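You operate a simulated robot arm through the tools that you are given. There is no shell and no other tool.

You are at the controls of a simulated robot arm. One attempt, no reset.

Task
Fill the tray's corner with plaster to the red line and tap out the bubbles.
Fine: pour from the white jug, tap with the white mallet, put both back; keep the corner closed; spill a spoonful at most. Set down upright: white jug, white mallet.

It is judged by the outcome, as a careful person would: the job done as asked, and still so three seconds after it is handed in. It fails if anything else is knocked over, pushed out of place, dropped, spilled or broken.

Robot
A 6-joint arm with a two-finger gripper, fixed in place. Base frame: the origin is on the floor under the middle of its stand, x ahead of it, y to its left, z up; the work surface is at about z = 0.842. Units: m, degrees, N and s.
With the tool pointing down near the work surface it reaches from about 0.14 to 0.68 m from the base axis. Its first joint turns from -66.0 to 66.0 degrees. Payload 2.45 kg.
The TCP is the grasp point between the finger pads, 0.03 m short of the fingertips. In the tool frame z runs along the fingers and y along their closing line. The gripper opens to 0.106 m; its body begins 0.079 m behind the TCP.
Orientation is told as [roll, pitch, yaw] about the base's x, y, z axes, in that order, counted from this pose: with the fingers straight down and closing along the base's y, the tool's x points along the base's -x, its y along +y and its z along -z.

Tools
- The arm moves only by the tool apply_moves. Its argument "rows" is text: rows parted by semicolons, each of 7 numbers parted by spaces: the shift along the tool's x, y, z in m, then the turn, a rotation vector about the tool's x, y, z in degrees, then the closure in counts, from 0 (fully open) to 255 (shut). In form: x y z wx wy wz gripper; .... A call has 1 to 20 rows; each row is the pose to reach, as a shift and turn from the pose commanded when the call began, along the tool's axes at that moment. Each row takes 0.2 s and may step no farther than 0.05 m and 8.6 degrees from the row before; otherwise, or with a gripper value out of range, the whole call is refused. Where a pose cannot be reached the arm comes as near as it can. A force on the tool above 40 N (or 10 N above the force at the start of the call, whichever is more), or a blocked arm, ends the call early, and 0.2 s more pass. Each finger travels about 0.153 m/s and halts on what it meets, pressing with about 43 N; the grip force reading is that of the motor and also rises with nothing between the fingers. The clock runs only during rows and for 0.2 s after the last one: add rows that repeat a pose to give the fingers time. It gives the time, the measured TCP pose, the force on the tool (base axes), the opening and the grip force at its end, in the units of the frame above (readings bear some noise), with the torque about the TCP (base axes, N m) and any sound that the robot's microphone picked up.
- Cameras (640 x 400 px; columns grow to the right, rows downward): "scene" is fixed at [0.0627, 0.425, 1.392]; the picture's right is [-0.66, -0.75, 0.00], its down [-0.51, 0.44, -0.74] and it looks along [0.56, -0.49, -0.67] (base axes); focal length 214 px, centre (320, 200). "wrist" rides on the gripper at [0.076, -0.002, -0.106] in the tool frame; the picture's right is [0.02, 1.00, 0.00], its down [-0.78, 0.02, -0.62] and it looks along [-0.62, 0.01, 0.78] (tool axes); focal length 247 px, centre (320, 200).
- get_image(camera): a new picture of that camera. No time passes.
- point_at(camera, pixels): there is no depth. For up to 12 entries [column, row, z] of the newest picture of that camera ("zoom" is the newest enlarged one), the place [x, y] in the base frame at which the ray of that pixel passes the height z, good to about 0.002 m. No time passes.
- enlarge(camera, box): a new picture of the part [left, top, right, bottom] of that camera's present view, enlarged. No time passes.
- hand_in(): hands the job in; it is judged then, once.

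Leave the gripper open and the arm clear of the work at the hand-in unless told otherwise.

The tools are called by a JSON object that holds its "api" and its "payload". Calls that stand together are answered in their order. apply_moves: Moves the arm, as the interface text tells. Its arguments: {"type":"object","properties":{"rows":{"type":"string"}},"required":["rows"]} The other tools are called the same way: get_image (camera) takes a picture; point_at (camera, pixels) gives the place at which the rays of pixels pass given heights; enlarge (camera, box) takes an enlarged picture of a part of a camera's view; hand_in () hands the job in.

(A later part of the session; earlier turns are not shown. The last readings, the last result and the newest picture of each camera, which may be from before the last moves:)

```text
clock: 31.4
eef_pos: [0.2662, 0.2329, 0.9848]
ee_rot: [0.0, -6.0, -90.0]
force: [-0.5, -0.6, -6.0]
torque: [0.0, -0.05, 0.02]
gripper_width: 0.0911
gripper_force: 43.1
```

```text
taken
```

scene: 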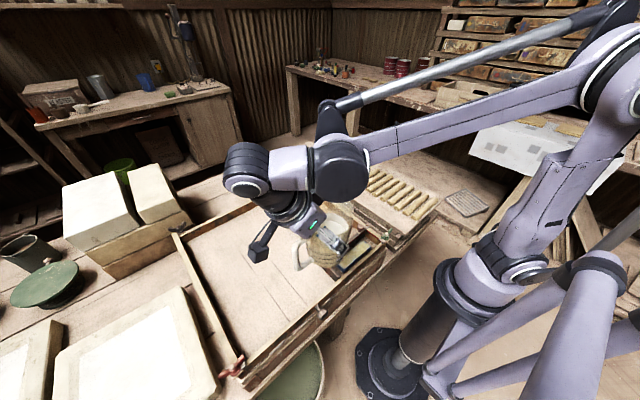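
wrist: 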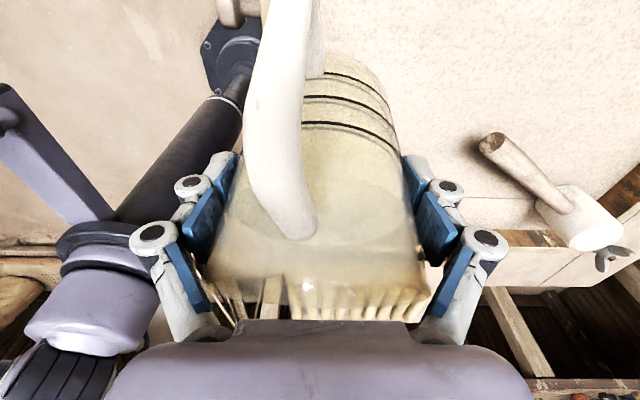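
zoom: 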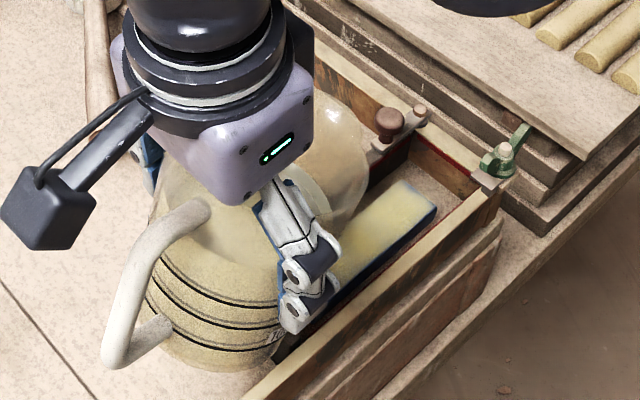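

The load is back to −6 N, so the jug is free again. It had touched the front wall top with its lower side. It has slid up about 1 cm and turned slightly in the grip. I'll look closely at how it sits and confirm the fence hasn't moved.

{"api": "enlarge", "payload": {"camera": "wrist", "box": [180, 0, 460, 330]}}

{"api": "enlarge", "payload": {"camera": "scene", "box": [310, 205, 410, 290]}}

```text
1.21 times, centred on (320, 165) of wrist
```

zoom: 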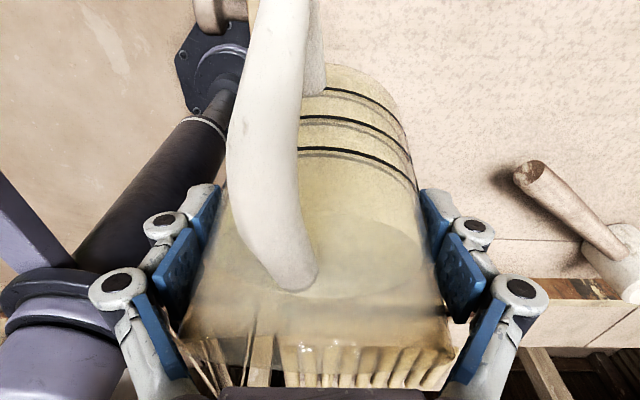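

```text
4.71 times, centred on (360, 248) of scene
```

zoom: 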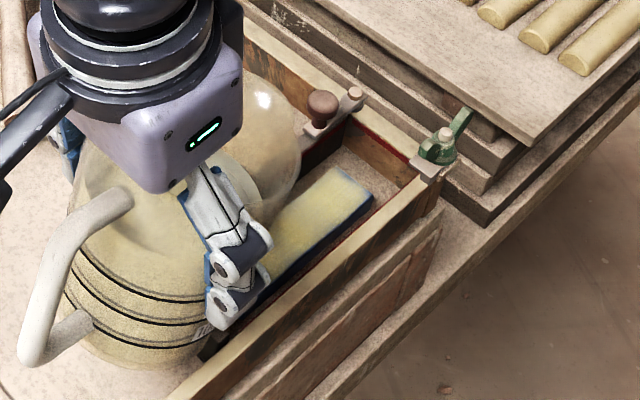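

The fence, knobs and green clamp look unchanged, and nothing has spilled. To keep the pour precise I'll bring the jug upright, carry it to a clear flat spot in the tray at about (0.40, 0.33), set it down and grip it again cleanly. First I'll un-tilt, raise and move.

{"api": "apply_moves", "payload": {"rows": "-.001 0 -.0099 0 -4 0 90; -.0021 0 -.0199 0 -8 0 90; -.0037 0 -.0348 0 -12 0 90; -.0052 0 -.0497 0 -16 0 90; .0012 .01 -.0554 0 -20 0 90; .0161 .03 -.057 0 -24 0 90; .034 .055 -.0589 0 -24 0 90; .0554 .085 -.0611 0 -24 0 90; .0758 .113 -.0633 0 -24 0 90; .0877 .130 -.0645 0 -24 0 90; .0907 .134 -.0648 0 -24 0 90; .0907 .134 -.0648 0 -24 0 90"}}

{"api": "get_image", "payload": {"camera": "wrist"}}

{"api": "enlarge", "payload": {"camera": "scene", "box": [210, 180, 340, 290]}}

{"api": "enlarge", "payload": {"camera": "scene", "box": [310, 210, 410, 290]}}

```text
clock: 34.0
eef_pos: [0.4007, 0.3323, 1.0379]
ee_rot: [-0.1, -30.0, -90.1]
force: [-0.1, -0.3, -5.9]
torque: [0.02, -0.04, 0.0]
gripper_width: 0.0911
gripper_force: 42.6
```

```text
taken
```

wrist: 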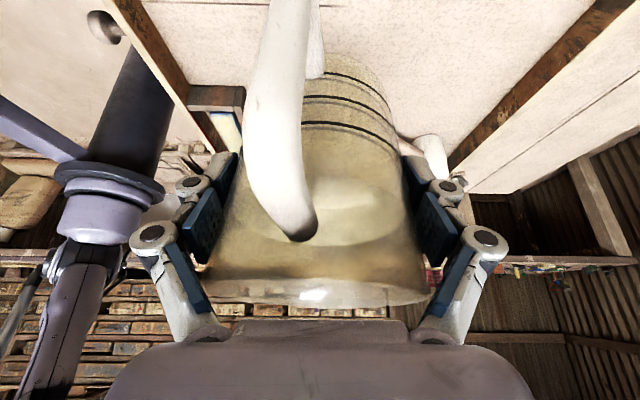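

```text
3.64 times, centred on (275, 235) of scene
```

zoom: 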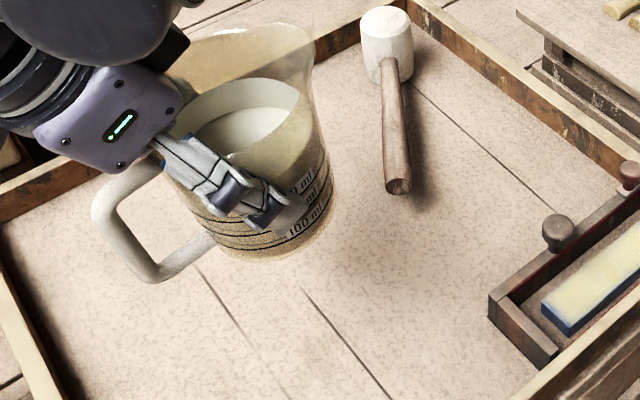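

```text
5.00 times, centred on (360, 250) of scene
```

zoom: 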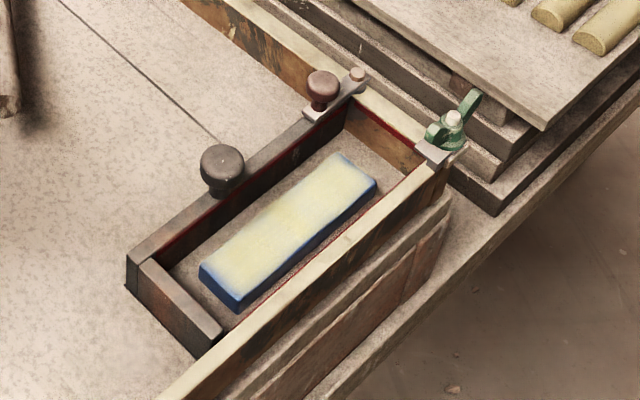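

The fence corners are at the same pixels as before, so the corner is still closed. Now I'll lower the jug toward the tray floor in stages, to TCP z 0.935 first.

{"api": "apply_moves", "payload": {"rows": ".005 0 .0087 0 0 0 90; .015 0 .026 0 0 0 90; .025 0 .0433 0 0 0 90; .035 0 .0606 0 0 0 90; .044 0 .0762 0 0 0 90; .0515 0 .0892 0 0 0 90; .0515 0 .0892 0 0 0 90"}}

{"api": "enlarge", "payload": {"camera": "scene", "box": [210, 190, 330, 290]}}

```text
clock: 35.6
eef_pos: [0.4009, 0.3311, 0.9357]
ee_rot: [0.0, -29.9, -90.1]
force: [0.2, 1.0, -5.9]
torque: [0.01, 0.01, -0.02]
gripper_width: 0.0914
gripper_force: 42.9
```

```text
4.00 times, centred on (270, 240) of scene
```

zoom: 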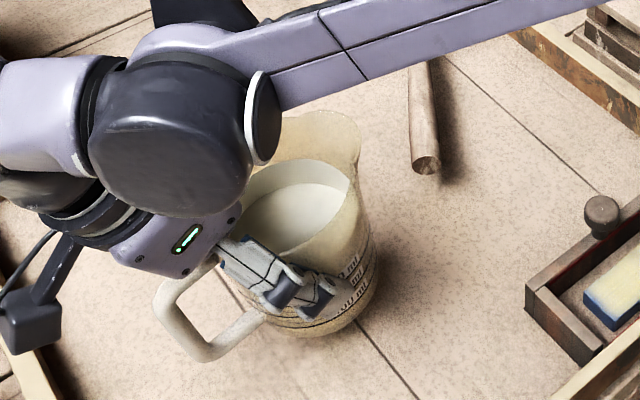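

Still hanging free at −5.9 N. I'll lower 1 cm more in small steps and watch the force.

{"api": "apply_moves", "payload": {"rows": ".0013 0 .0022 0 0 0 90; .0025 0 .0043 0 0 0 90; .0038 0 .0065 0 0 0 90; .005 0 .0087 0 0 0 90"}}

```text
clock: 36.6
eef_pos: [0.3999, 0.3329, 0.9258]
ee_rot: [0.0, -30.0, -90.1]
force: [1.1, 0.4, -6.9]
torque: [0.0, -0.03, -0.03]
gripper_width: 0.0911
gripper_force: 43.0
```

{"api": "apply_moves", "payload": {"rows": ".001 0 .0017 0 0 0 90; .002 0 .0035 0 0 0 90; .003 0 .0052 0 0 0 90"}}

```text
clock: 37.4
eef_pos: [0.4007, 0.3333, 0.9196]
ee_rot: [0.0, -29.9, -90.0]
force: [0.2, -0.3, -6.3]
torque: [0.01, -0.02, 0.0]
gripper_width: 0.0914
gripper_force: 42.9
```

Still −6.3 N, so not touching yet. I'll lower another 4 mm.

{"api": "apply_moves", "payload": {"rows": ".001 0 .0017 0 0 0 90; .002 0 .0035 0 0 0 90"}}

```text
clock: 38.0
eef_pos: [0.4016, 0.3312, 0.9153]
ee_rot: [0.0, -29.9, -90.1]
force: [0.6, 0.0, -6.1]
torque: [0.01, -0.01, -0.06]
gripper_width: 0.0913
gripper_force: 43.3
```

{"api": "apply_moves", "payload": {"rows": ".001 0 .0017 0 0 0 90; .002 0 .0035 0 0 0 90"}}

{"api": "enlarge", "payload": {"camera": "scene", "box": [210, 190, 330, 290]}}

```text
clock: 38.6
eef_pos: [0.4011, 0.3318, 0.9127]
ee_rot: [0.1, -30.0, -90.1]
force: [0.7, 1.0, 7.5]
torque: [0.43, -0.01, 0.01]
gripper_width: 0.0913
gripper_force: 43.0
```

```text
4.00 times, centred on (270, 240) of scene
```

zoom: 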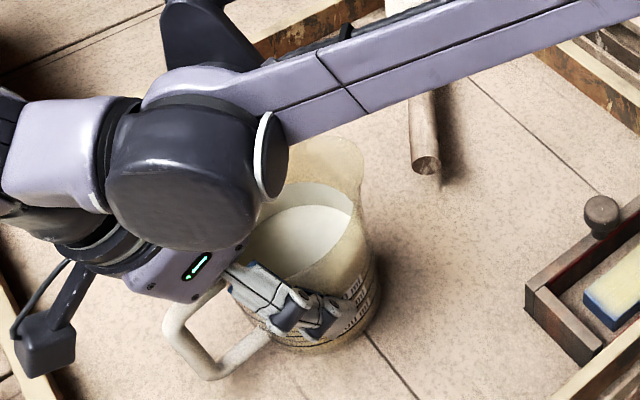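

Contact: +7.5 N, with the back (handle side) edge of the base touching first, as torque x +0.43 shows. I'll tip the jug forward 3° in place to level it and check the torque.

{"api": "apply_moves", "payload": {"rows": "0 0 0 0 1.5 0 90; 0 0 0 0 3 0 90; 0 0 0 0 3 0 90"}}

```text
clock: 39.4
eef_pos: [0.4, 0.3315, 0.9125]
ee_rot: [0.1, -26.9, -90.0]
force: [-0.3, -1.0, -5.9]
torque: [-0.02, 0.02, -0.01]
gripper_width: 0.0913
gripper_force: 42.8
```

Free again. I'll lower 2–3 mm more.

{"api": "apply_moves", "payload": {"rows": ".0005 0 .0009 0 0 0 90; .0009 0 .0018 0 0 0 90; .0009 0 .0018 0 0 0 90"}}

```text
clock: 40.2
eef_pos: [0.4, 0.3314, 0.9106]
ee_rot: [0.0, -27.0, -90.1]
force: [1.2, 2.3, 13.3]
torque: [0.65, 0.23, -0.1]
gripper_width: 0.0915
gripper_force: 42.8
```

The back edge still touches first. I'll tip 4° more.

{"api": "apply_moves", "payload": {"rows": "0 0 0 0 2 0 90; 0 0 0 0 4 0 90; 0 0 0 0 4 0 90"}}

```text
clock: 41.0
eef_pos: [0.3999, 0.3312, 0.9105]
ee_rot: [0.0, -22.8, -90.2]
force: [0.2, -2.9, 1.0]
torque: [-0.45, 0.28, 0.13]
gripper_width: 0.0913
gripper_force: 43.1
```

Now the front and −x edge touches, so level lies between. I'll go back 1.5° and roll 2° to lift the −x side, then check.

{"api": "apply_moves", "payload": {"rows": "0 0 0 0.9 -0.75 -0.4 90; 0 0 0 1.8 -1.5 -0.8 90; 0 0 0 1.8 -1.5 -0.8 90"}}

```text
clock: 41.8
eef_pos: [0.3998, 0.331, 0.9111]
ee_rot: [-2.0, -24.4, -89.1]
force: [0.6, -0.6, -6.2]
torque: [-0.01, -0.01, 0.0]
gripper_width: 0.0911
gripper_force: 43.6
```

Free and nearly level. I'll lower 2 mm.

{"api": "apply_moves", "payload": {"rows": ".0004 0 .0009 0 0 0 90; .0008 0 .0018 0 0 0 90; .0008 0 .0018 0 0 0 90"}}

```text
clock: 42.6
eef_pos: [0.3998, 0.3316, 0.9092]
ee_rot: [-2.0, -24.4, -89.2]
force: [2.0, 4.3, 10.0]
torque: [0.66, -0.57, 0.04]
gripper_width: 0.0912
gripper_force: 42.8
```

The base is level to within about 1° and resting on the floor. I'll open the gripper.

{"api": "apply_moves", "payload": {"rows": "0 0 0 0 0 0 30; 0 0 0 0 0 0 20; 0 0 0 0 0 0 10; 0 0 0 0 0 0 0; 0 0 0 0 0 0 0"}}

{"api": "get_image", "payload": {"camera": "wrist"}}

{"api": "enlarge", "payload": {"camera": "scene", "box": [210, 190, 330, 290]}}

```text
clock: 43.8
eef_pos: [0.3997, 0.3311, 0.9096]
ee_rot: [-2.1, -24.4, -89.1]
force: [-0.4, 0.6, 0.4]
torque: [0.0, 0.01, 0.0]
gripper_width: 0.1061
gripper_force: 0.0
```

```text
taken
```

wrist: 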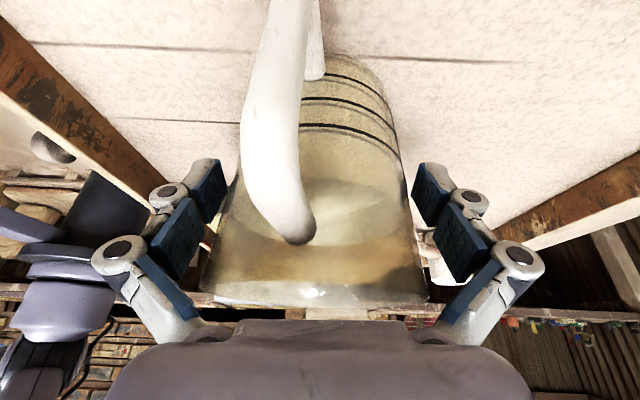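

```text
4.00 times, centred on (270, 240) of scene
```

zoom: 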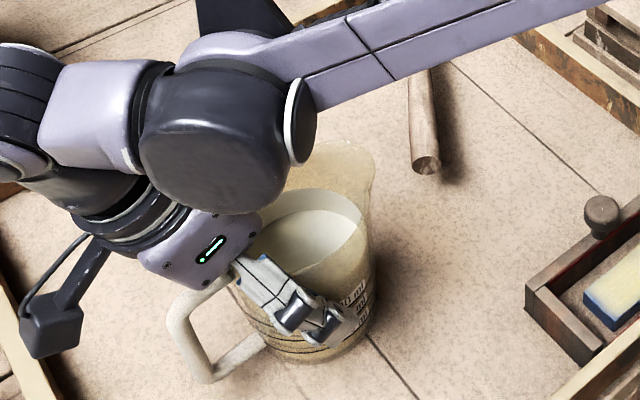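

The jug stands on its own. I'll back off along the tool axis by 15 cm.

{"api": "apply_moves", "payload": {"rows": "0 0 -0.015 0 0 0 0; 0 0 -0.035 0 0 0 0; 0 0 -0.065 0 0 0 0; 0 0 -0.105 0 0 0 0; 0 0 -0.15 0 0 0 0; 0 0 -0.15 0 0 0 0"}}

{"api": "get_image", "payload": {"camera": "wrist"}}

{"api": "enlarge", "payload": {"camera": "scene", "box": [210, 190, 330, 290]}}

```text
clock: 45.2
eef_pos: [0.4061, 0.3925, 1.0498]
ee_rot: [-2.1, -24.5, -89.2]
force: [-0.1, -0.3, 0.6]
torque: [0.02, 0.01, 0.01]
gripper_width: 0.1059
gripper_force: 0.0
```

```text
taken
```

wrist: 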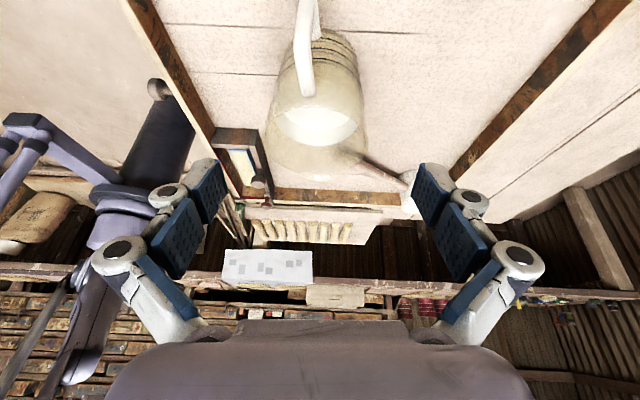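

```text
4.00 times, centred on (270, 240) of scene
```

zoom: 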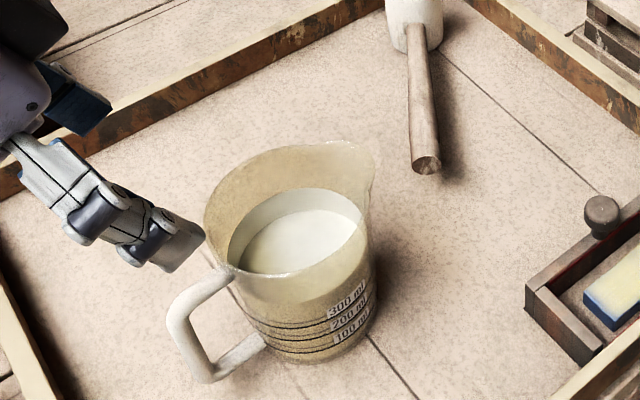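

Now there's a clear view of the jug: marks at 100/200/300 ml, plaster above the 300 line, spout toward the upper right. I'll measure its centre and spout direction for the re-grip.

{"api": "point_at", "payload": {"camera": "scene", "pixels": [[284, 228.5, 0.96], [284, 228.5, 0.97], [242, 281, 0.885], [246, 258.5, 0.943], [241.5, 247, 0.96], [281.5, 238, 0.96], [252.5, 273.5, 0.875], [284.5, 260, 0.86], [258, 279, 0.845]]}}

{"api": "enlarge", "payload": {"camera": "wrist", "box": [240, 0, 440, 200]}}

```text
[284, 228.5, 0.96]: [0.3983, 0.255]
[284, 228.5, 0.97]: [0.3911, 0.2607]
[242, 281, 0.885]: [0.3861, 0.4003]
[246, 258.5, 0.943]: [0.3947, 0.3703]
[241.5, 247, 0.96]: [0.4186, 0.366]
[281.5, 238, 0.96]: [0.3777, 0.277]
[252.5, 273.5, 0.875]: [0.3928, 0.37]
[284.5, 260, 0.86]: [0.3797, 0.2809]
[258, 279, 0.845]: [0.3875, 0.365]
```

```text
2.00 times, centred on (340, 100) of wrist
```

zoom: 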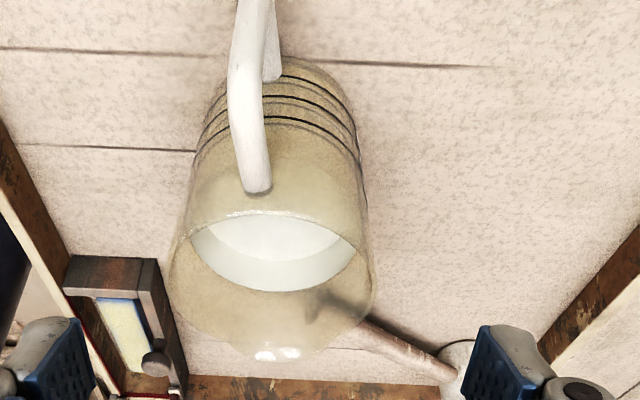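

{"api": "point_at", "payload": {"camera": "wrist", "pixels": [[308, 94, 0.943], [264, 142, 0.96], [368.5, 144, 0.96], [317.5, 178, 0.965], [304, 30, 0.9], [315, 55, 0.85], [278, 75, 0.86], [361, 88, 0.86]]}}

```text
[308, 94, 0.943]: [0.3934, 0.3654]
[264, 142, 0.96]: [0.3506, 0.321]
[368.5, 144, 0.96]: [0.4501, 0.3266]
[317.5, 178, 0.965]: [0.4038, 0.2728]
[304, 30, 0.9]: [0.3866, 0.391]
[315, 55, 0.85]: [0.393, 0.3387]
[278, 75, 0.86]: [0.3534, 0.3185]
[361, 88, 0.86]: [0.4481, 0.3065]
```

The jug's centre is about (0.398, 0.323) and its spout direction is about −83.5°. I'll align the tool with it (yaw −83.5, pitch −30, roll 0) at the pre-grip point.

{"api": "apply_moves", "payload": {"rows": ".0003 -.005 .0043 -1.5 -1.8 -1.7 0; .0005 -.0101 .0087 -3.1 -3.7 -3.4 0; .0008 -.0152 .013 -4.6 -5.5 -5.1 0; .0008 -.0152 .013 -4.6 -5.5 -5.1 0"}}

{"api": "get_image", "payload": {"camera": "wrist"}}

{"api": "enlarge", "payload": {"camera": "wrist", "box": [220, 0, 440, 200]}}

```text
clock: 46.2
eef_pos: [0.3893, 0.3891, 1.035]
ee_rot: [-0.2, -29.9, -83.2]
force: [-0.5, -0.3, -0.1]
torque: [0.02, 0.0, 0.0]
gripper_width: 0.1061
gripper_force: 0.0
```

```text
taken
```

wrist: 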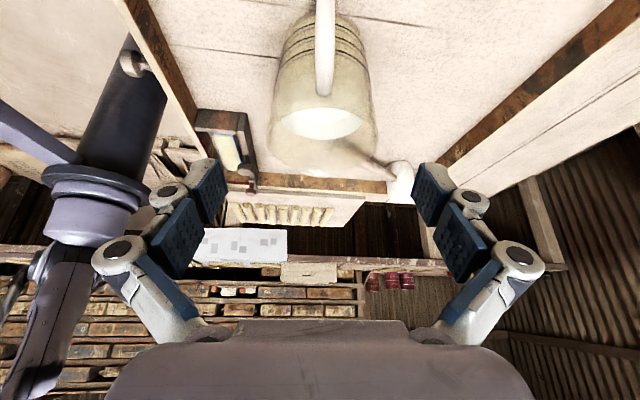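

```text
2.00 times, centred on (330, 100) of wrist
```

zoom: 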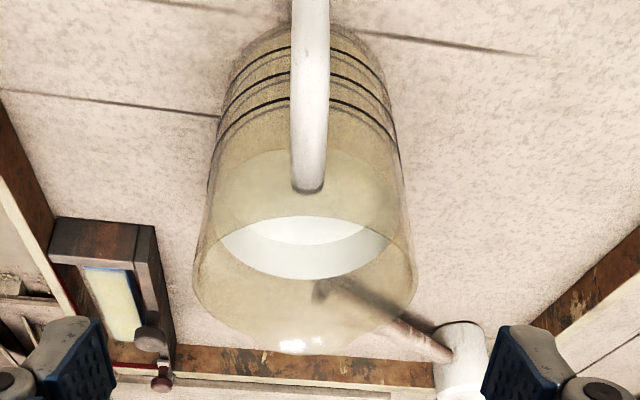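

The jug is now straight in the view (handle at column 325, rim 266–378, centre 322). I'll shift 2 mm in tool y and advance 7.5 cm.

{"api": "apply_moves", "payload": {"rows": "0 0.002 0.015 0 0 0 0; 0 0.002 0.03 0 0 0 0; 0 0.002 0.045 0 0 0 0; 0 0.002 0.06 0 0 0 0; 0 0.002 0.075 0 0 0 0; 0 0.002 0.075 0 0 0 0"}}

{"api": "get_image", "payload": {"camera": "wrist"}}

```text
clock: 47.6
eef_pos: [0.3951, 0.3502, 0.9689]
ee_rot: [-0.1, -29.8, -83.3]
force: [0.8, 0.3, 0.0]
torque: [0.0, -0.02, 0.0]
gripper_width: 0.1065
gripper_force: 0.2
```

```text
taken
```

wrist: 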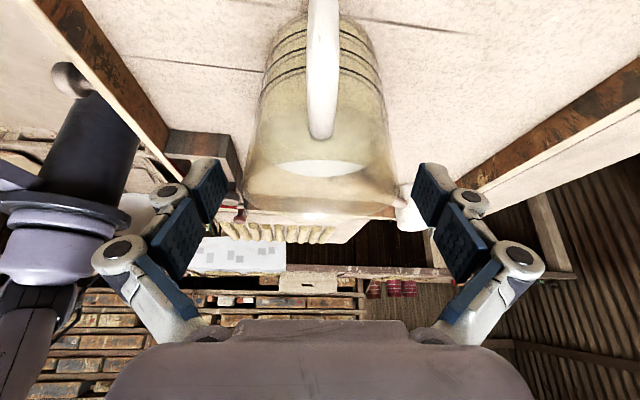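

Centred (rim 243–397 around column 320). I'll advance the last 5.2 cm.

{"api": "apply_moves", "payload": {"rows": "0 0 0.013 0 0 0 0; 0 0 0.026 0 0 0 0; 0 0 0.039 0 0 0 0; 0 0 0.052 0 0 0 0; 0 0 0.052 0 0 0 0"}}

{"api": "get_image", "payload": {"camera": "wrist"}}

{"api": "enlarge", "payload": {"camera": "scene", "box": [210, 190, 330, 290]}}

```text
clock: 48.8
eef_pos: [0.3977, 0.327, 0.9236]
ee_rot: [-0.2, -29.9, -83.4]
force: [-0.6, -1.6, -0.3]
torque: [0.0, -0.02, 0.01]
gripper_width: 0.1061
gripper_force: 0.1
```

```text
taken
```

wrist: 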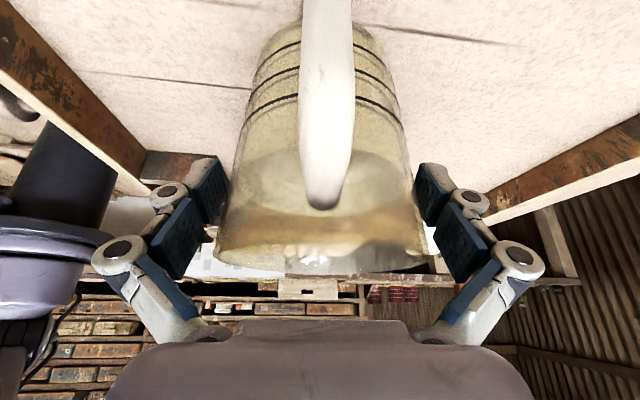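

```text
4.00 times, centred on (270, 240) of scene
```

zoom: 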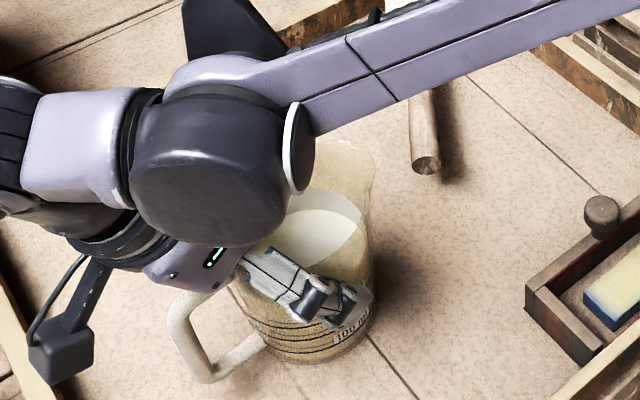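

Same relative position as the first grip. I'll close the fingers gently.

{"api": "apply_moves", "payload": {"rows": "0 0 0 0 0 0 15; 0 0 0 0 0 0 25; 0 0 0 0 0 0 35; 0 0 0 0 0 0 45; 0 0 0 0 0 0 60; 0 0 0 0 0 0 60"}}

```text
clock: 50.2
eef_pos: [0.3975, 0.3273, 0.9253]
ee_rot: [-0.1, -29.9, -83.3]
force: [5.0, 4.2, 14.2]
torque: [0.1, -0.15, 0.05]
gripper_width: 0.0947
gripper_force: 43.4
```

Gripped at 94.7 mm. I'll lift straight up 11 cm.

{"api": "apply_moves", "payload": {"rows": "-.0025 0 -.0043 0 0 0 90; -.005 0 -.0087 0 0 0 90; -.0075 0 -.013 0 0 0 90; -.0125 0 -.0217 0 0 0 90; -.02 0 -.0346 0 0 0 90; -.029 0 -.0502 0 0 0 90; -.038 0 -.0658 0 0 0 90; -.047 0 -.0814 0 0 0 90; -.053 0 -.0918 0 0 0 90; -.055 0 -.0953 0 0 0 90; -.055 0 -.0953 0 0 0 90"}}

{"api": "get_image", "payload": {"camera": "wrist"}}

```text
clock: 52.6
eef_pos: [0.3979, 0.326, 1.0331]
ee_rot: [-0.1, -29.8, -83.3]
force: [0.0, -0.1, -5.0]
torque: [-0.04, 0.02, 0.01]
gripper_width: 0.0944
gripper_force: 42.3
```

```text
taken
```

wrist: 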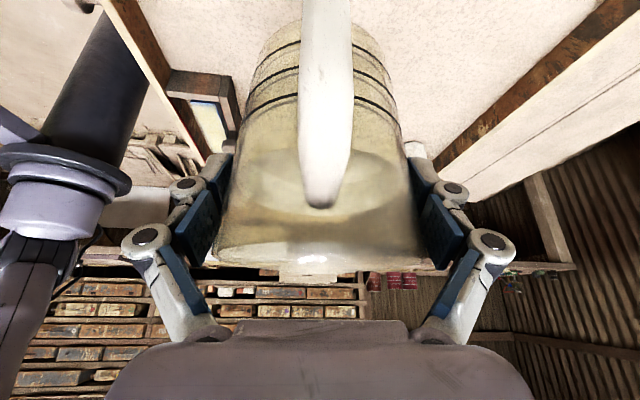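

The jug is held straight and clear. Now I'll carry it level to TCP (0.278, 0.239, 1.033), turning to yaw −100° so its body stays over the tray interior rather than over the front wall.

{"api": "apply_moves", "payload": {"rows": "-.0031 -.0065 .0018 .42 0 .72 90; -.0094 -.0194 .0054 1.25 0 2.17 90; -.0188 -.0388 .0109 2.51 0 4.34 90; -.0282 -.0582 .0163 3.76 0 6.51 90; -.0376 -.0776 .0217 5.01 0 8.68 90; -.047 -.0971 .0272 6.26 0 10.85 90; -.0552 -.1139 .0319 7.35 0 12.72 90; -.0602 -.1242 .0348 8.02 0 13.88 90; -.0627 -.1294 .0362 8.35 0 14.46 90; -.0627 -.1294 .0362 8.35 0 14.46 90"}}

{"api": "enlarge", "payload": {"camera": "scene", "box": [280, 190, 400, 290]}}

```text
clock: 54.8
eef_pos: [0.2772, 0.2407, 1.0332]
ee_rot: [0.0, -29.5, -100.0]
force: [0.1, 0.6, -6.9]
torque: [-0.04, -0.02, 0.03]
gripper_width: 0.0945
gripper_force: 43.1
```

```text
4.00 times, centred on (340, 240) of scene
```

zoom: 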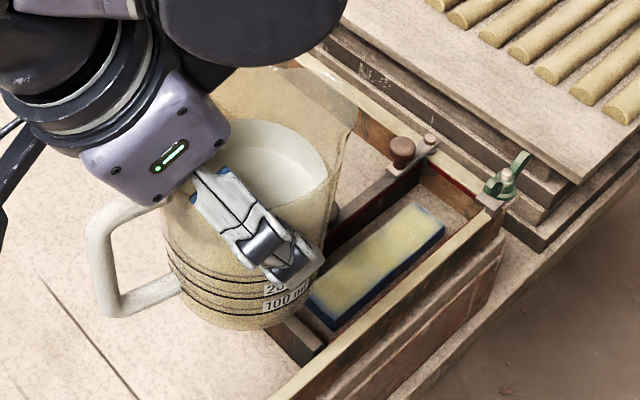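

The jug hangs over the compartment with its spout visible at zoom (355,115). I'll check where that spout tip sits in the base frame.

{"api": "point_at", "payload": {"camera": "scene", "pixels": [[348.7, 218.7, 1.0737], [348, 221, 1.07], [303, 212, 1.07]]}}

```text
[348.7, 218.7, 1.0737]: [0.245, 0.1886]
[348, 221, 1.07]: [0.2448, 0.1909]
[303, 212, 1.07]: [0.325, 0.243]
```

The broad spout lines up with the compartment. I'll lower to TCP z 0.975 while tilting to 18°, staying above every wall.

{"api": "apply_moves", "payload": {"rows": ".0048 0 .0084 0 3 0 90; .0097 0 .0167 0 6 0 90; .0145 0 .0251 0 9 0 90; .0193 0 .0335 0 12 0 90; .0242 0 .0418 0 15 0 90; .029 0 .0502 0 18 0 90; .029 0 .0502 0 18 0 90"}}

{"api": "enlarge", "payload": {"camera": "scene", "box": [280, 190, 400, 290]}}

```text
clock: 56.4
eef_pos: [0.2767, 0.2407, 0.9768]
ee_rot: [-0.2, -11.8, -100.1]
force: [0.1, -0.5, -5.3]
torque: [-0.08, 0.03, 0.01]
gripper_width: 0.0947
gripper_force: 43.3
```

```text
4.00 times, centred on (340, 240) of scene
```

zoom: 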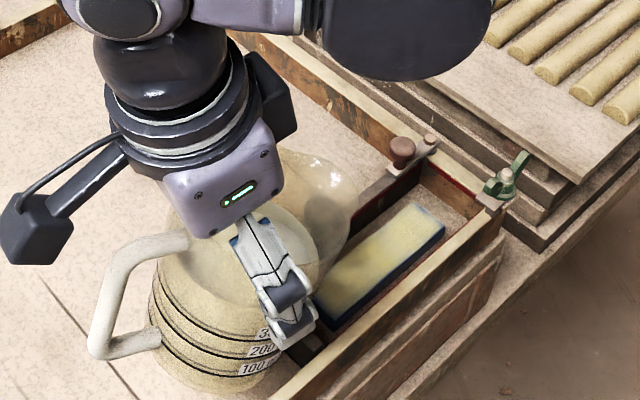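

No contact, no flow. I'll tilt further in small steps, to about 26°, and look for the start of the stream.

{"api": "apply_moves", "payload": {"rows": "0 0 0 0 2 0 90; 0 0 0 0 4 0 90; 0 0 0 0 6 0 90; 0 0 0 0 8 0 90; 0 0 0 0 8 0 90"}}

{"api": "enlarge", "payload": {"camera": "scene", "box": [280, 190, 400, 290]}}

```text
clock: 57.6
eef_pos: [0.2779, 0.2404, 0.9751]
ee_rot: [-0.2, -3.8, -100.0]
force: [0.2, 1.0, -5.4]
torque: [-0.11, 0.01, 0.01]
gripper_width: 0.0946
gripper_force: 42.5
```

```text
4.00 times, centred on (340, 240) of scene
```

zoom: 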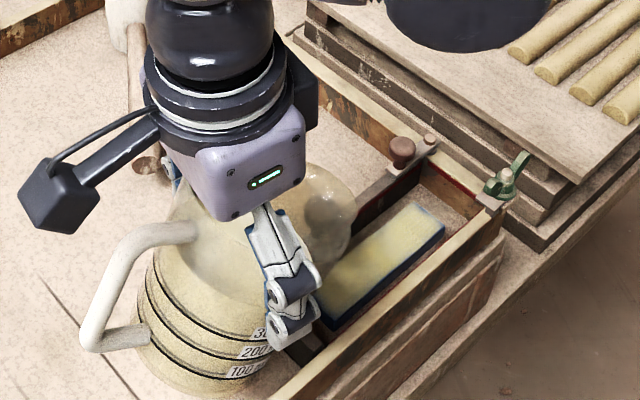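

Still no flow. I'll tilt to about 34°.

{"api": "apply_moves", "payload": {"rows": "0 0 0 0 2 0 90; 0 0 0 0 4 0 90; 0 0 0 0 6 0 90; 0 0 0 0 8 0 90; 0 0 0 0 8 0 90"}}

{"api": "enlarge", "payload": {"camera": "scene", "box": [280, 190, 400, 290]}}

```text
clock: 58.8
eef_pos: [0.2782, 0.2405, 0.9743]
ee_rot: [-0.2, 4.0, -100.2]
force: [-0.4, 0.5, -5.6]
torque: [-0.13, 0.02, 0.01]
gripper_width: 0.0946
gripper_force: 43.1
```

```text
4.00 times, centred on (340, 240) of scene
```

zoom: 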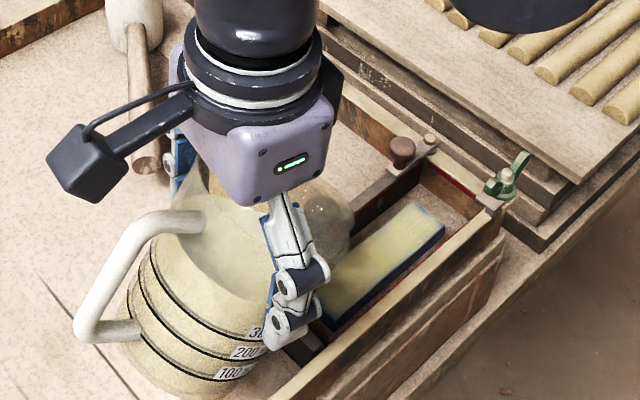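

Still nothing pouring. I'll continue in 2° steps to about 40°.

{"api": "apply_moves", "payload": {"rows": "0 0 0 0 2 0 90; 0 0 0 0 4 0 90; 0 0 0 0 6 0 90; 0 0 0 0 6 0 90"}}

{"api": "enlarge", "payload": {"camera": "scene", "box": [280, 190, 400, 290]}}

{"api": "get_image", "payload": {"camera": "wrist"}}

```text
clock: 59.8
eef_pos: [0.278, 0.2389, 0.9752]
ee_rot: [-0.2, 10.1, -100.1]
force: [0.1, -0.7, -5.5]
torque: [-0.15, 0.04, 0.03]
gripper_width: 0.0948
gripper_force: 42.5
```

```text
4.00 times, centred on (340, 240) of scene
```

zoom: 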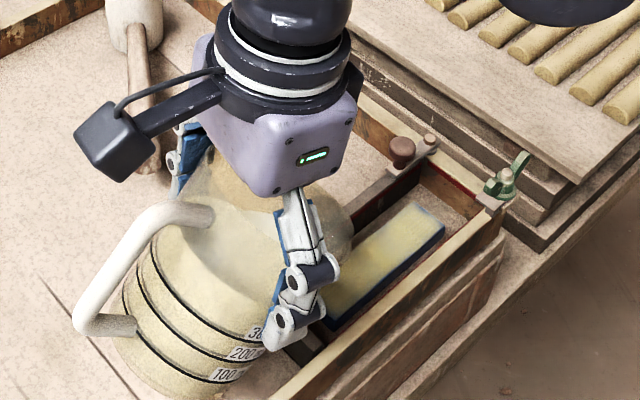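

```text
taken
```

wrist: 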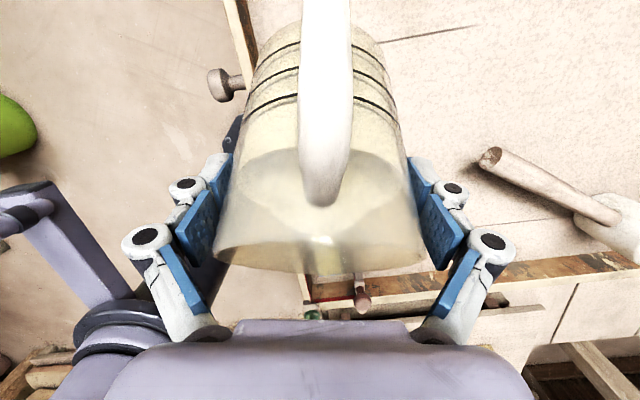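

No flow at 40°. I'll go on to 44°.

{"api": "apply_moves", "payload": {"rows": "0 0 0 0 1.5 0 90; 0 0 0 0 3 0 90; 0 0 0 0 4 0 90; 0 0 0 0 4 0 90"}}

{"api": "enlarge", "payload": {"camera": "scene", "box": [280, 190, 400, 290]}}

```text
clock: 60.8
eef_pos: [0.2774, 0.2388, 0.9764]
ee_rot: [-0.2, 14.1, -100.2]
force: [-0.5, 1.2, -6.3]
torque: [-0.17, 0.02, -0.02]
gripper_width: 0.0946
gripper_force: 42.9
```

```text
4.00 times, centred on (340, 240) of scene
```

zoom: 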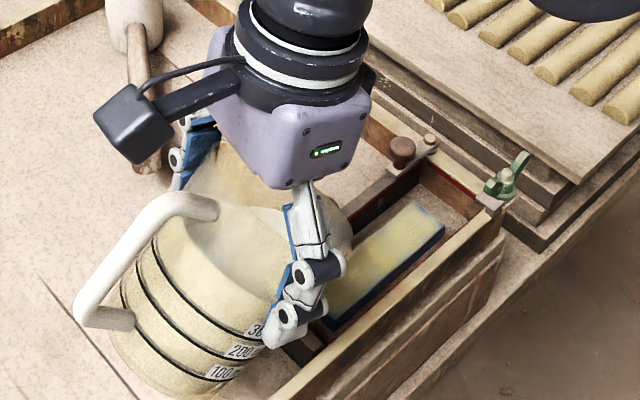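

Still no flow. On to 48°.

{"api": "apply_moves", "payload": {"rows": "0 0 0 0 1.5 0 90; 0 0 0 0 3 0 90; 0 0 0 0 4 0 90; 0 0 0 0 4 0 90"}}

{"api": "enlarge", "payload": {"camera": "scene", "box": [280, 190, 400, 290]}}

```text
clock: 61.8
eef_pos: [0.2785, 0.2403, 0.9748]
ee_rot: [-0.3, 18.2, -100.2]
force: [-0.5, -0.1, -7.0]
torque: [-0.15, 0.03, 0.01]
gripper_width: 0.0948
gripper_force: 43.0
```

```text
4.00 times, centred on (340, 240) of scene
```

zoom: 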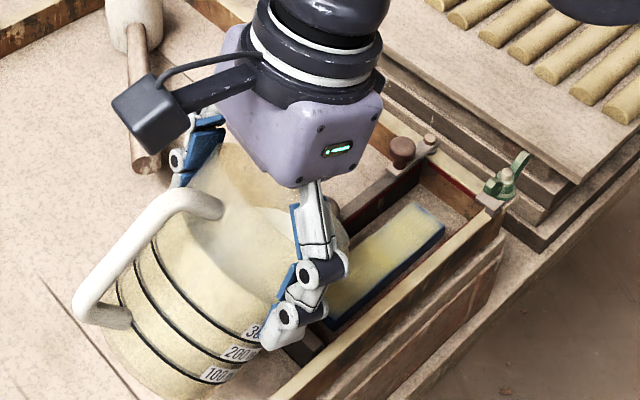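

White plaster is now near the lip (zoom 345,240). I'll go in 1° steps to 50.5° and look.

{"api": "apply_moves", "payload": {"rows": "0 0 0 0 1 0 90; 0 0 0 0 2 0 90; 0 0 0 0 2.5 0 90; 0 0 0 0 2.5 0 90"}}

{"api": "enlarge", "payload": {"camera": "scene", "box": [300, 200, 400, 285]}}

```text
clock: 62.8
eef_pos: [0.2771, 0.2399, 0.9745]
ee_rot: [-0.2, 20.6, -100.1]
force: [-0.5, -0.1, -5.7]
torque: [-0.11, 0.04, 0.01]
gripper_width: 0.0944
gripper_force: 42.9
```

```text
4.71 times, centred on (350, 242) of scene
```

zoom: 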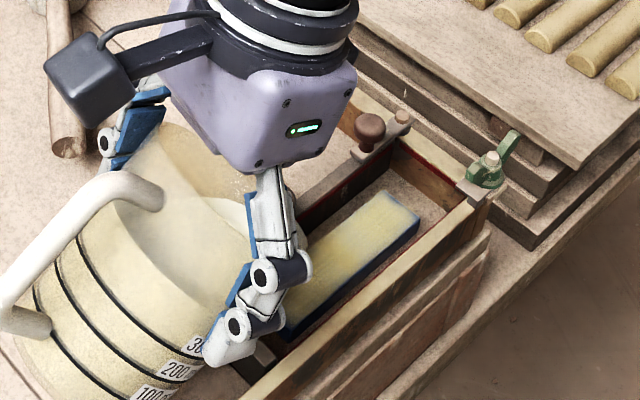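

No plaster visible in the compartment yet. Another 2.5°.

{"api": "apply_moves", "payload": {"rows": "0 0 0 0 1 0 90; 0 0 0 0 2 0 90; 0 0 0 0 2.5 0 90; 0 0 0 0 2.5 0 90"}}

{"api": "enlarge", "payload": {"camera": "scene", "box": [300, 200, 400, 285]}}

{"api": "get_image", "payload": {"camera": "wrist"}}

```text
clock: 63.8
eef_pos: [0.2756, 0.2389, 0.9733]
ee_rot: [-0.1, 23.1, -100.2]
force: [0.5, 0.0, -6.0]
torque: [-0.16, 0.04, -0.02]
gripper_width: 0.0945
gripper_force: 42.6
```

```text
4.71 times, centred on (350, 242) of scene
```

zoom: 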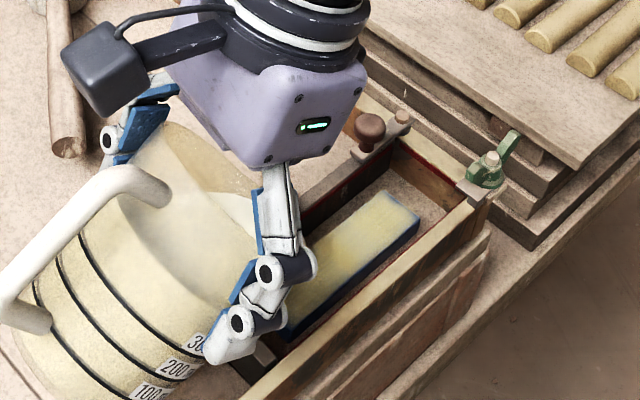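

```text
taken
```

wrist: 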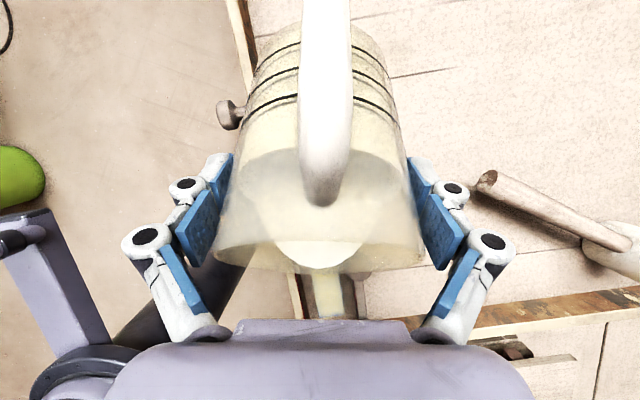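

The wrist view shows plaster filling the spout right up to the lip (318,262), above the block (330,292). Flow is about to start. I'll tilt 2° more and hold a little.

{"api": "apply_moves", "payload": {"rows": "0 0 0 0 1 0 90; 0 0 0 0 2 0 90; 0 0 0 0 2 0 90; 0 0 0 0 2 0 90"}}

{"api": "enlarge", "payload": {"camera": "scene", "box": [300, 200, 400, 285]}}

{"api": "get_image", "payload": {"camera": "wrist"}}

```text
clock: 64.8
eef_pos: [0.2775, 0.2395, 0.9753]
ee_rot: [-0.2, 25.1, -100.3]
force: [0.1, -0.5, -6.6]
torque: [-0.2, 0.04, 0.0]
gripper_width: 0.0946
gripper_force: 42.6
```

```text
4.71 times, centred on (350, 242) of scene
```

zoom: 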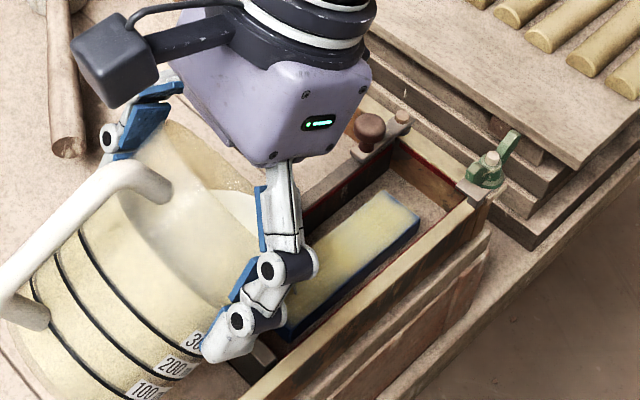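

```text
taken
```

wrist: 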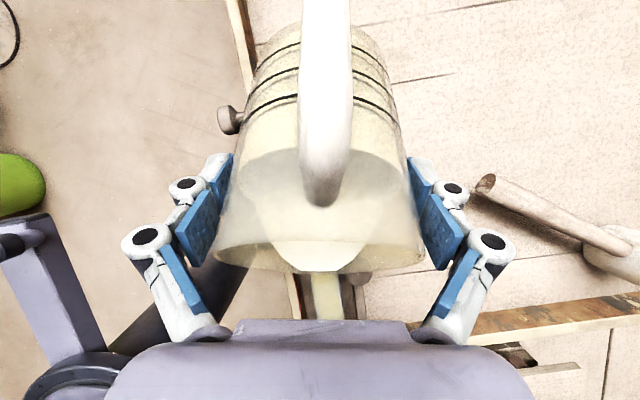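

The plaster edge is at the lip but I see no stream yet. Another 2°.

{"api": "apply_moves", "payload": {"rows": "0 0 0 0 1 0 90; 0 0 0 0 2 0 90; 0 0 0 0 2 0 90; 0 0 0 0 2 0 90"}}

{"api": "enlarge", "payload": {"camera": "scene", "box": [300, 200, 400, 285]}}

{"api": "enlarge", "payload": {"camera": "wrist", "box": [220, 180, 440, 330]}}

```text
clock: 65.8
eef_pos: [0.2784, 0.24, 0.9753]
ee_rot: [-0.3, 27.1, -100.3]
force: [0.5, 0.6, -4.8]
torque: [-0.13, 0.01, 0.0]
gripper_width: 0.0946
gripper_force: 42.8
```

```text
4.71 times, centred on (350, 242) of scene
```

zoom: 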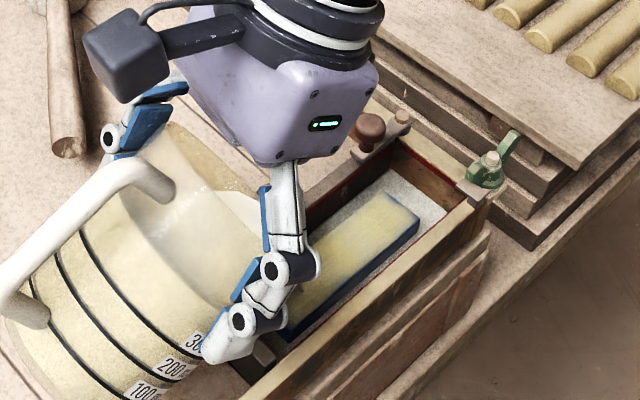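

```text
2.67 times, centred on (330, 255) of wrist
```

zoom: 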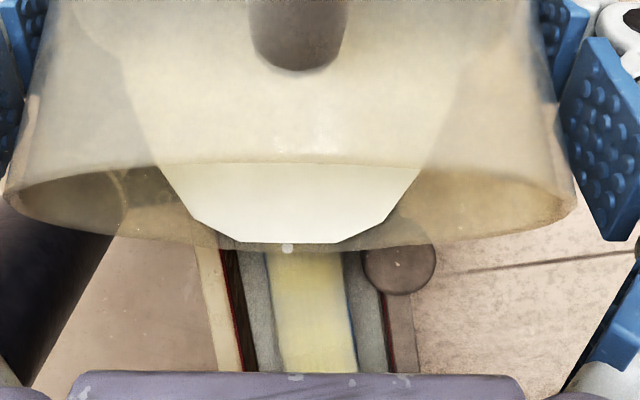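

Plaster is flowing: the compartment floor has turned pale around the block. I'll hold this tilt for a moment and see how it fills.

{"api": "apply_moves", "payload": {"rows": "0 0 0 0 0 0 90; 0 0 0 0 0 0 90; 0 0 0 0 0 0 90"}}

{"api": "enlarge", "payload": {"camera": "scene", "box": [300, 200, 400, 285]}}

{"api": "enlarge", "payload": {"camera": "wrist", "box": [220, 180, 440, 330]}}

```text
clock: 66.6
eef_pos: [0.2772, 0.2389, 0.9755]
ee_rot: [-0.2, 27.1, -100.2]
force: [-0.7, 0.1, -5.7]
torque: [-0.15, 0.05, 0.02]
gripper_width: 0.0944
gripper_force: 43.7
```

```text
4.71 times, centred on (350, 242) of scene
```

zoom: 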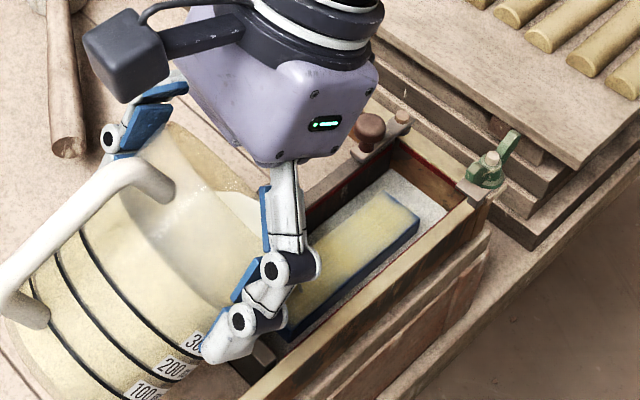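

```text
2.67 times, centred on (330, 255) of wrist
```

zoom: 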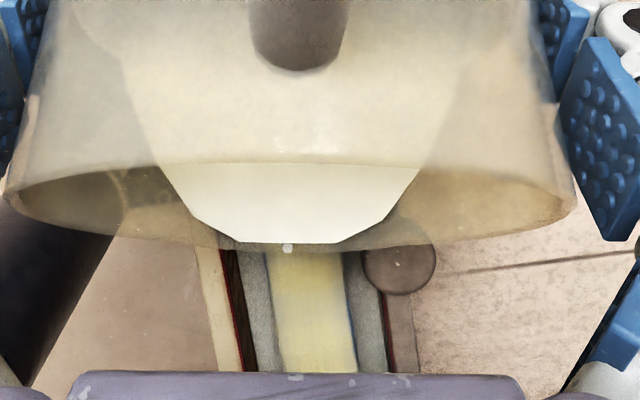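

It settled: flow stops once the surface meets the lip, giving fine control. I'll tilt another 1.5° and hold.

{"api": "apply_moves", "payload": {"rows": "0 0 0 0 0.75 0 90; 0 0 0 0 1.5 0 90; 0 0 0 0 1.5 0 90; 0 0 0 0 1.5 0 90; 0 0 0 0 1.5 0 90"}}

{"api": "enlarge", "payload": {"camera": "scene", "box": [300, 200, 400, 285]}}

{"api": "enlarge", "payload": {"camera": "wrist", "box": [220, 180, 440, 330]}}

```text
clock: 67.8
eef_pos: [0.2772, 0.2397, 0.9754]
ee_rot: [-0.2, 28.6, -100.3]
force: [-0.5, 0.2, -5.3]
torque: [-0.16, 0.04, -0.02]
gripper_width: 0.0946
gripper_force: 42.6
```

```text
4.71 times, centred on (350, 242) of scene
```

zoom: 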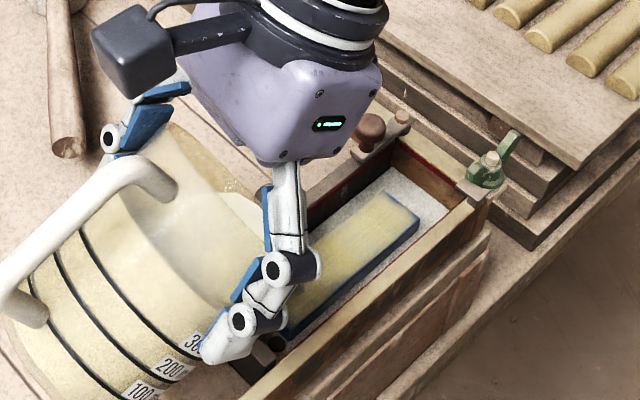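

```text
2.67 times, centred on (330, 255) of wrist
```

zoom: 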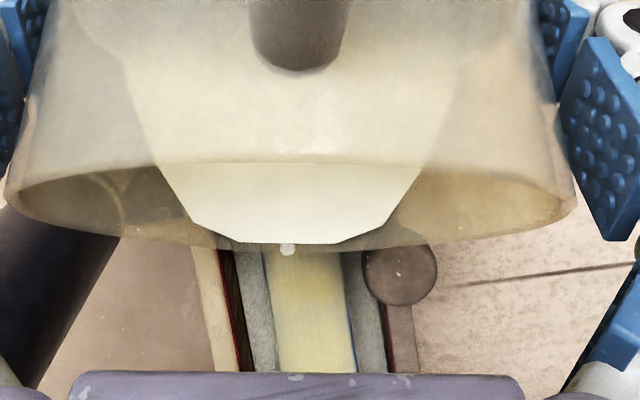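

The level is rising and the block's blue side is getting shorter. Another 1.5° and hold.

{"api": "apply_moves", "payload": {"rows": "0 0 0 0 0.75 0 90; 0 0 0 0 1.5 0 90; 0 0 0 0 1.5 0 90; 0 0 0 0 1.5 0 90; 0 0 0 0 1.5 0 90"}}

{"api": "enlarge", "payload": {"camera": "scene", "box": [350, 215, 410, 262]}}

{"api": "enlarge", "payload": {"camera": "wrist", "box": [270, 255, 390, 330]}}

```text
clock: 69.0
eef_pos: [0.2778, 0.2405, 0.975]
ee_rot: [-0.2, 30.1, -100.2]
force: [0.5, 0.8, -5.5]
torque: [-0.13, 0.05, 0.01]
gripper_width: 0.0945
gripper_force: 43.2
```

```text
8.51 times, centred on (380, 238) of scene
```

zoom: 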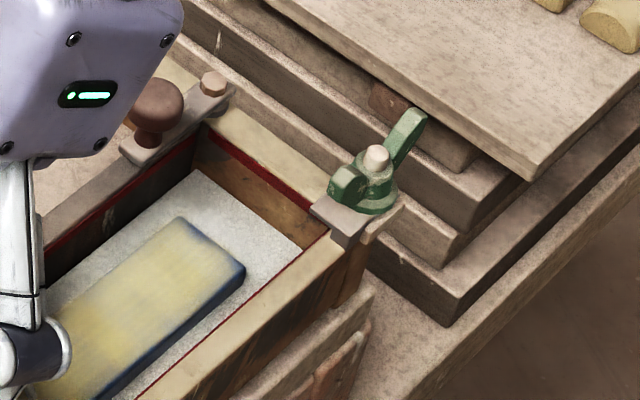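

```text
5.33 times, centred on (330, 292) of wrist
```

zoom: 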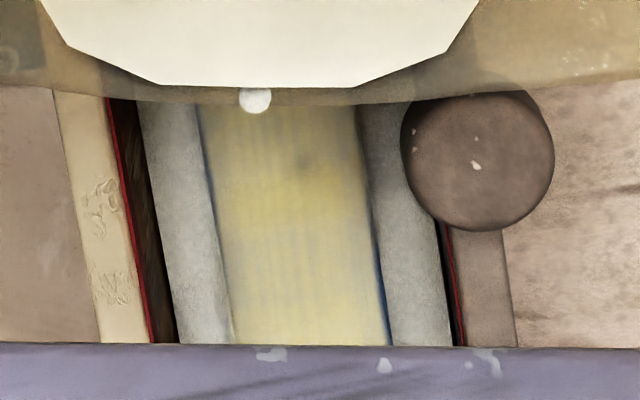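

The view is clear: the red line is near the top of the right wall, and the plaster is roughly 4–5 mm deep. A thin stream falls from the lip onto the block. I'll hold for a second to see whether flow continues at this tilt.

{"api": "apply_moves", "payload": {"rows": "0 0 0 0 0 0 90; 0 0 0 0 0 0 90; 0 0 0 0 0 0 90; 0 0 0 0 0 0 90; 0 0 0 0 0 0 90"}}

{"api": "enlarge", "payload": {"camera": "scene", "box": [350, 215, 410, 262]}}

{"api": "enlarge", "payload": {"camera": "wrist", "box": [270, 255, 390, 330]}}

```text
clock: 70.2
eef_pos: [0.2788, 0.24, 0.975]
ee_rot: [-0.3, 30.1, -100.2]
force: [-0.2, -0.1, -5.3]
torque: [-0.13, 0.01, -0.04]
gripper_width: 0.0946
gripper_force: 42.7
```

```text
8.51 times, centred on (380, 238) of scene
```

zoom: 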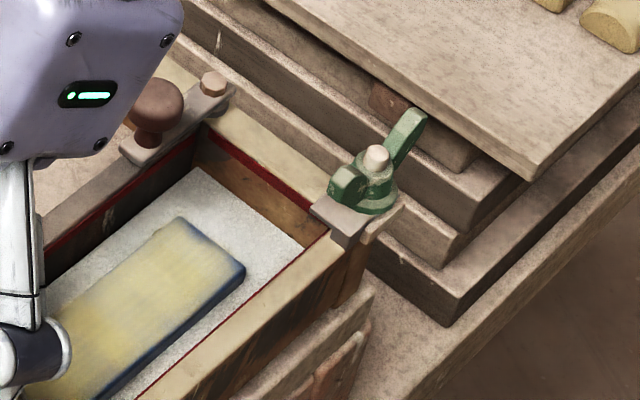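

```text
5.33 times, centred on (330, 292) of wrist
```

zoom: 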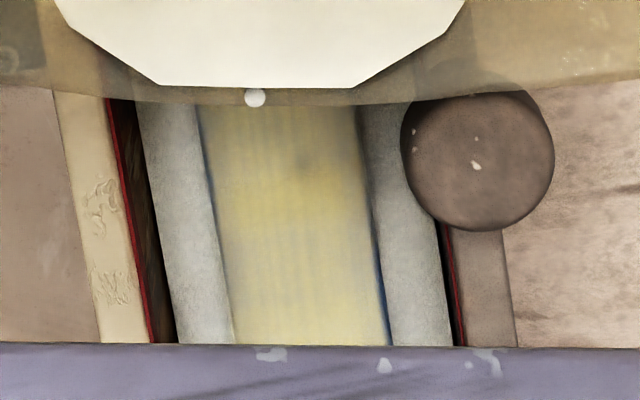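

The flow is slowing to a stop at this tilt. I'll add 3° and hold for a second.

{"api": "apply_moves", "payload": {"rows": "0 0 0 0 0.75 0 90; 0 0 0 0 1.5 0 90; 0 0 0 0 2.25 0 90; 0 0 0 0 3 0 90; 0 0 0 0 3 0 90; 0 0 0 0 3 0 90; 0 0 0 0 3 0 90; 0 0 0 0 3 0 90"}}

{"api": "enlarge", "payload": {"camera": "scene", "box": [350, 215, 410, 262]}}

{"api": "enlarge", "payload": {"camera": "wrist", "box": [270, 255, 390, 330]}}

```text
clock: 72.0
eef_pos: [0.2776, 0.2406, 0.9744]
ee_rot: [-0.2, 33.1, -100.2]
force: [-0.1, -0.7, -4.6]
torque: [-0.12, 0.0, 0.0]
gripper_width: 0.0944
gripper_force: 43.0
```

```text
8.51 times, centred on (380, 238) of scene
```

zoom: 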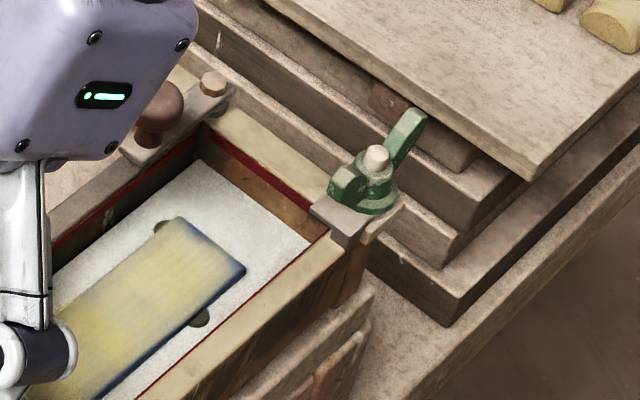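

```text
5.33 times, centred on (330, 292) of wrist
```

zoom: 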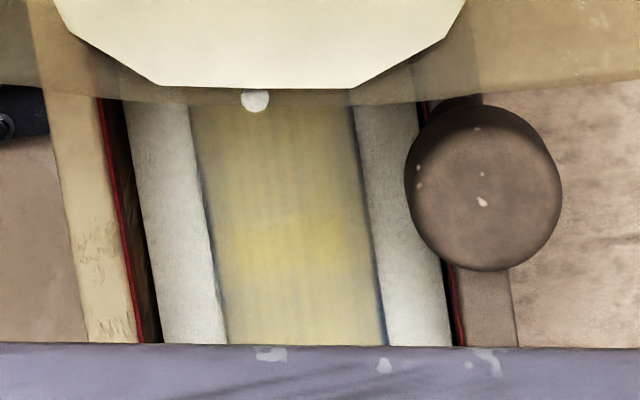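

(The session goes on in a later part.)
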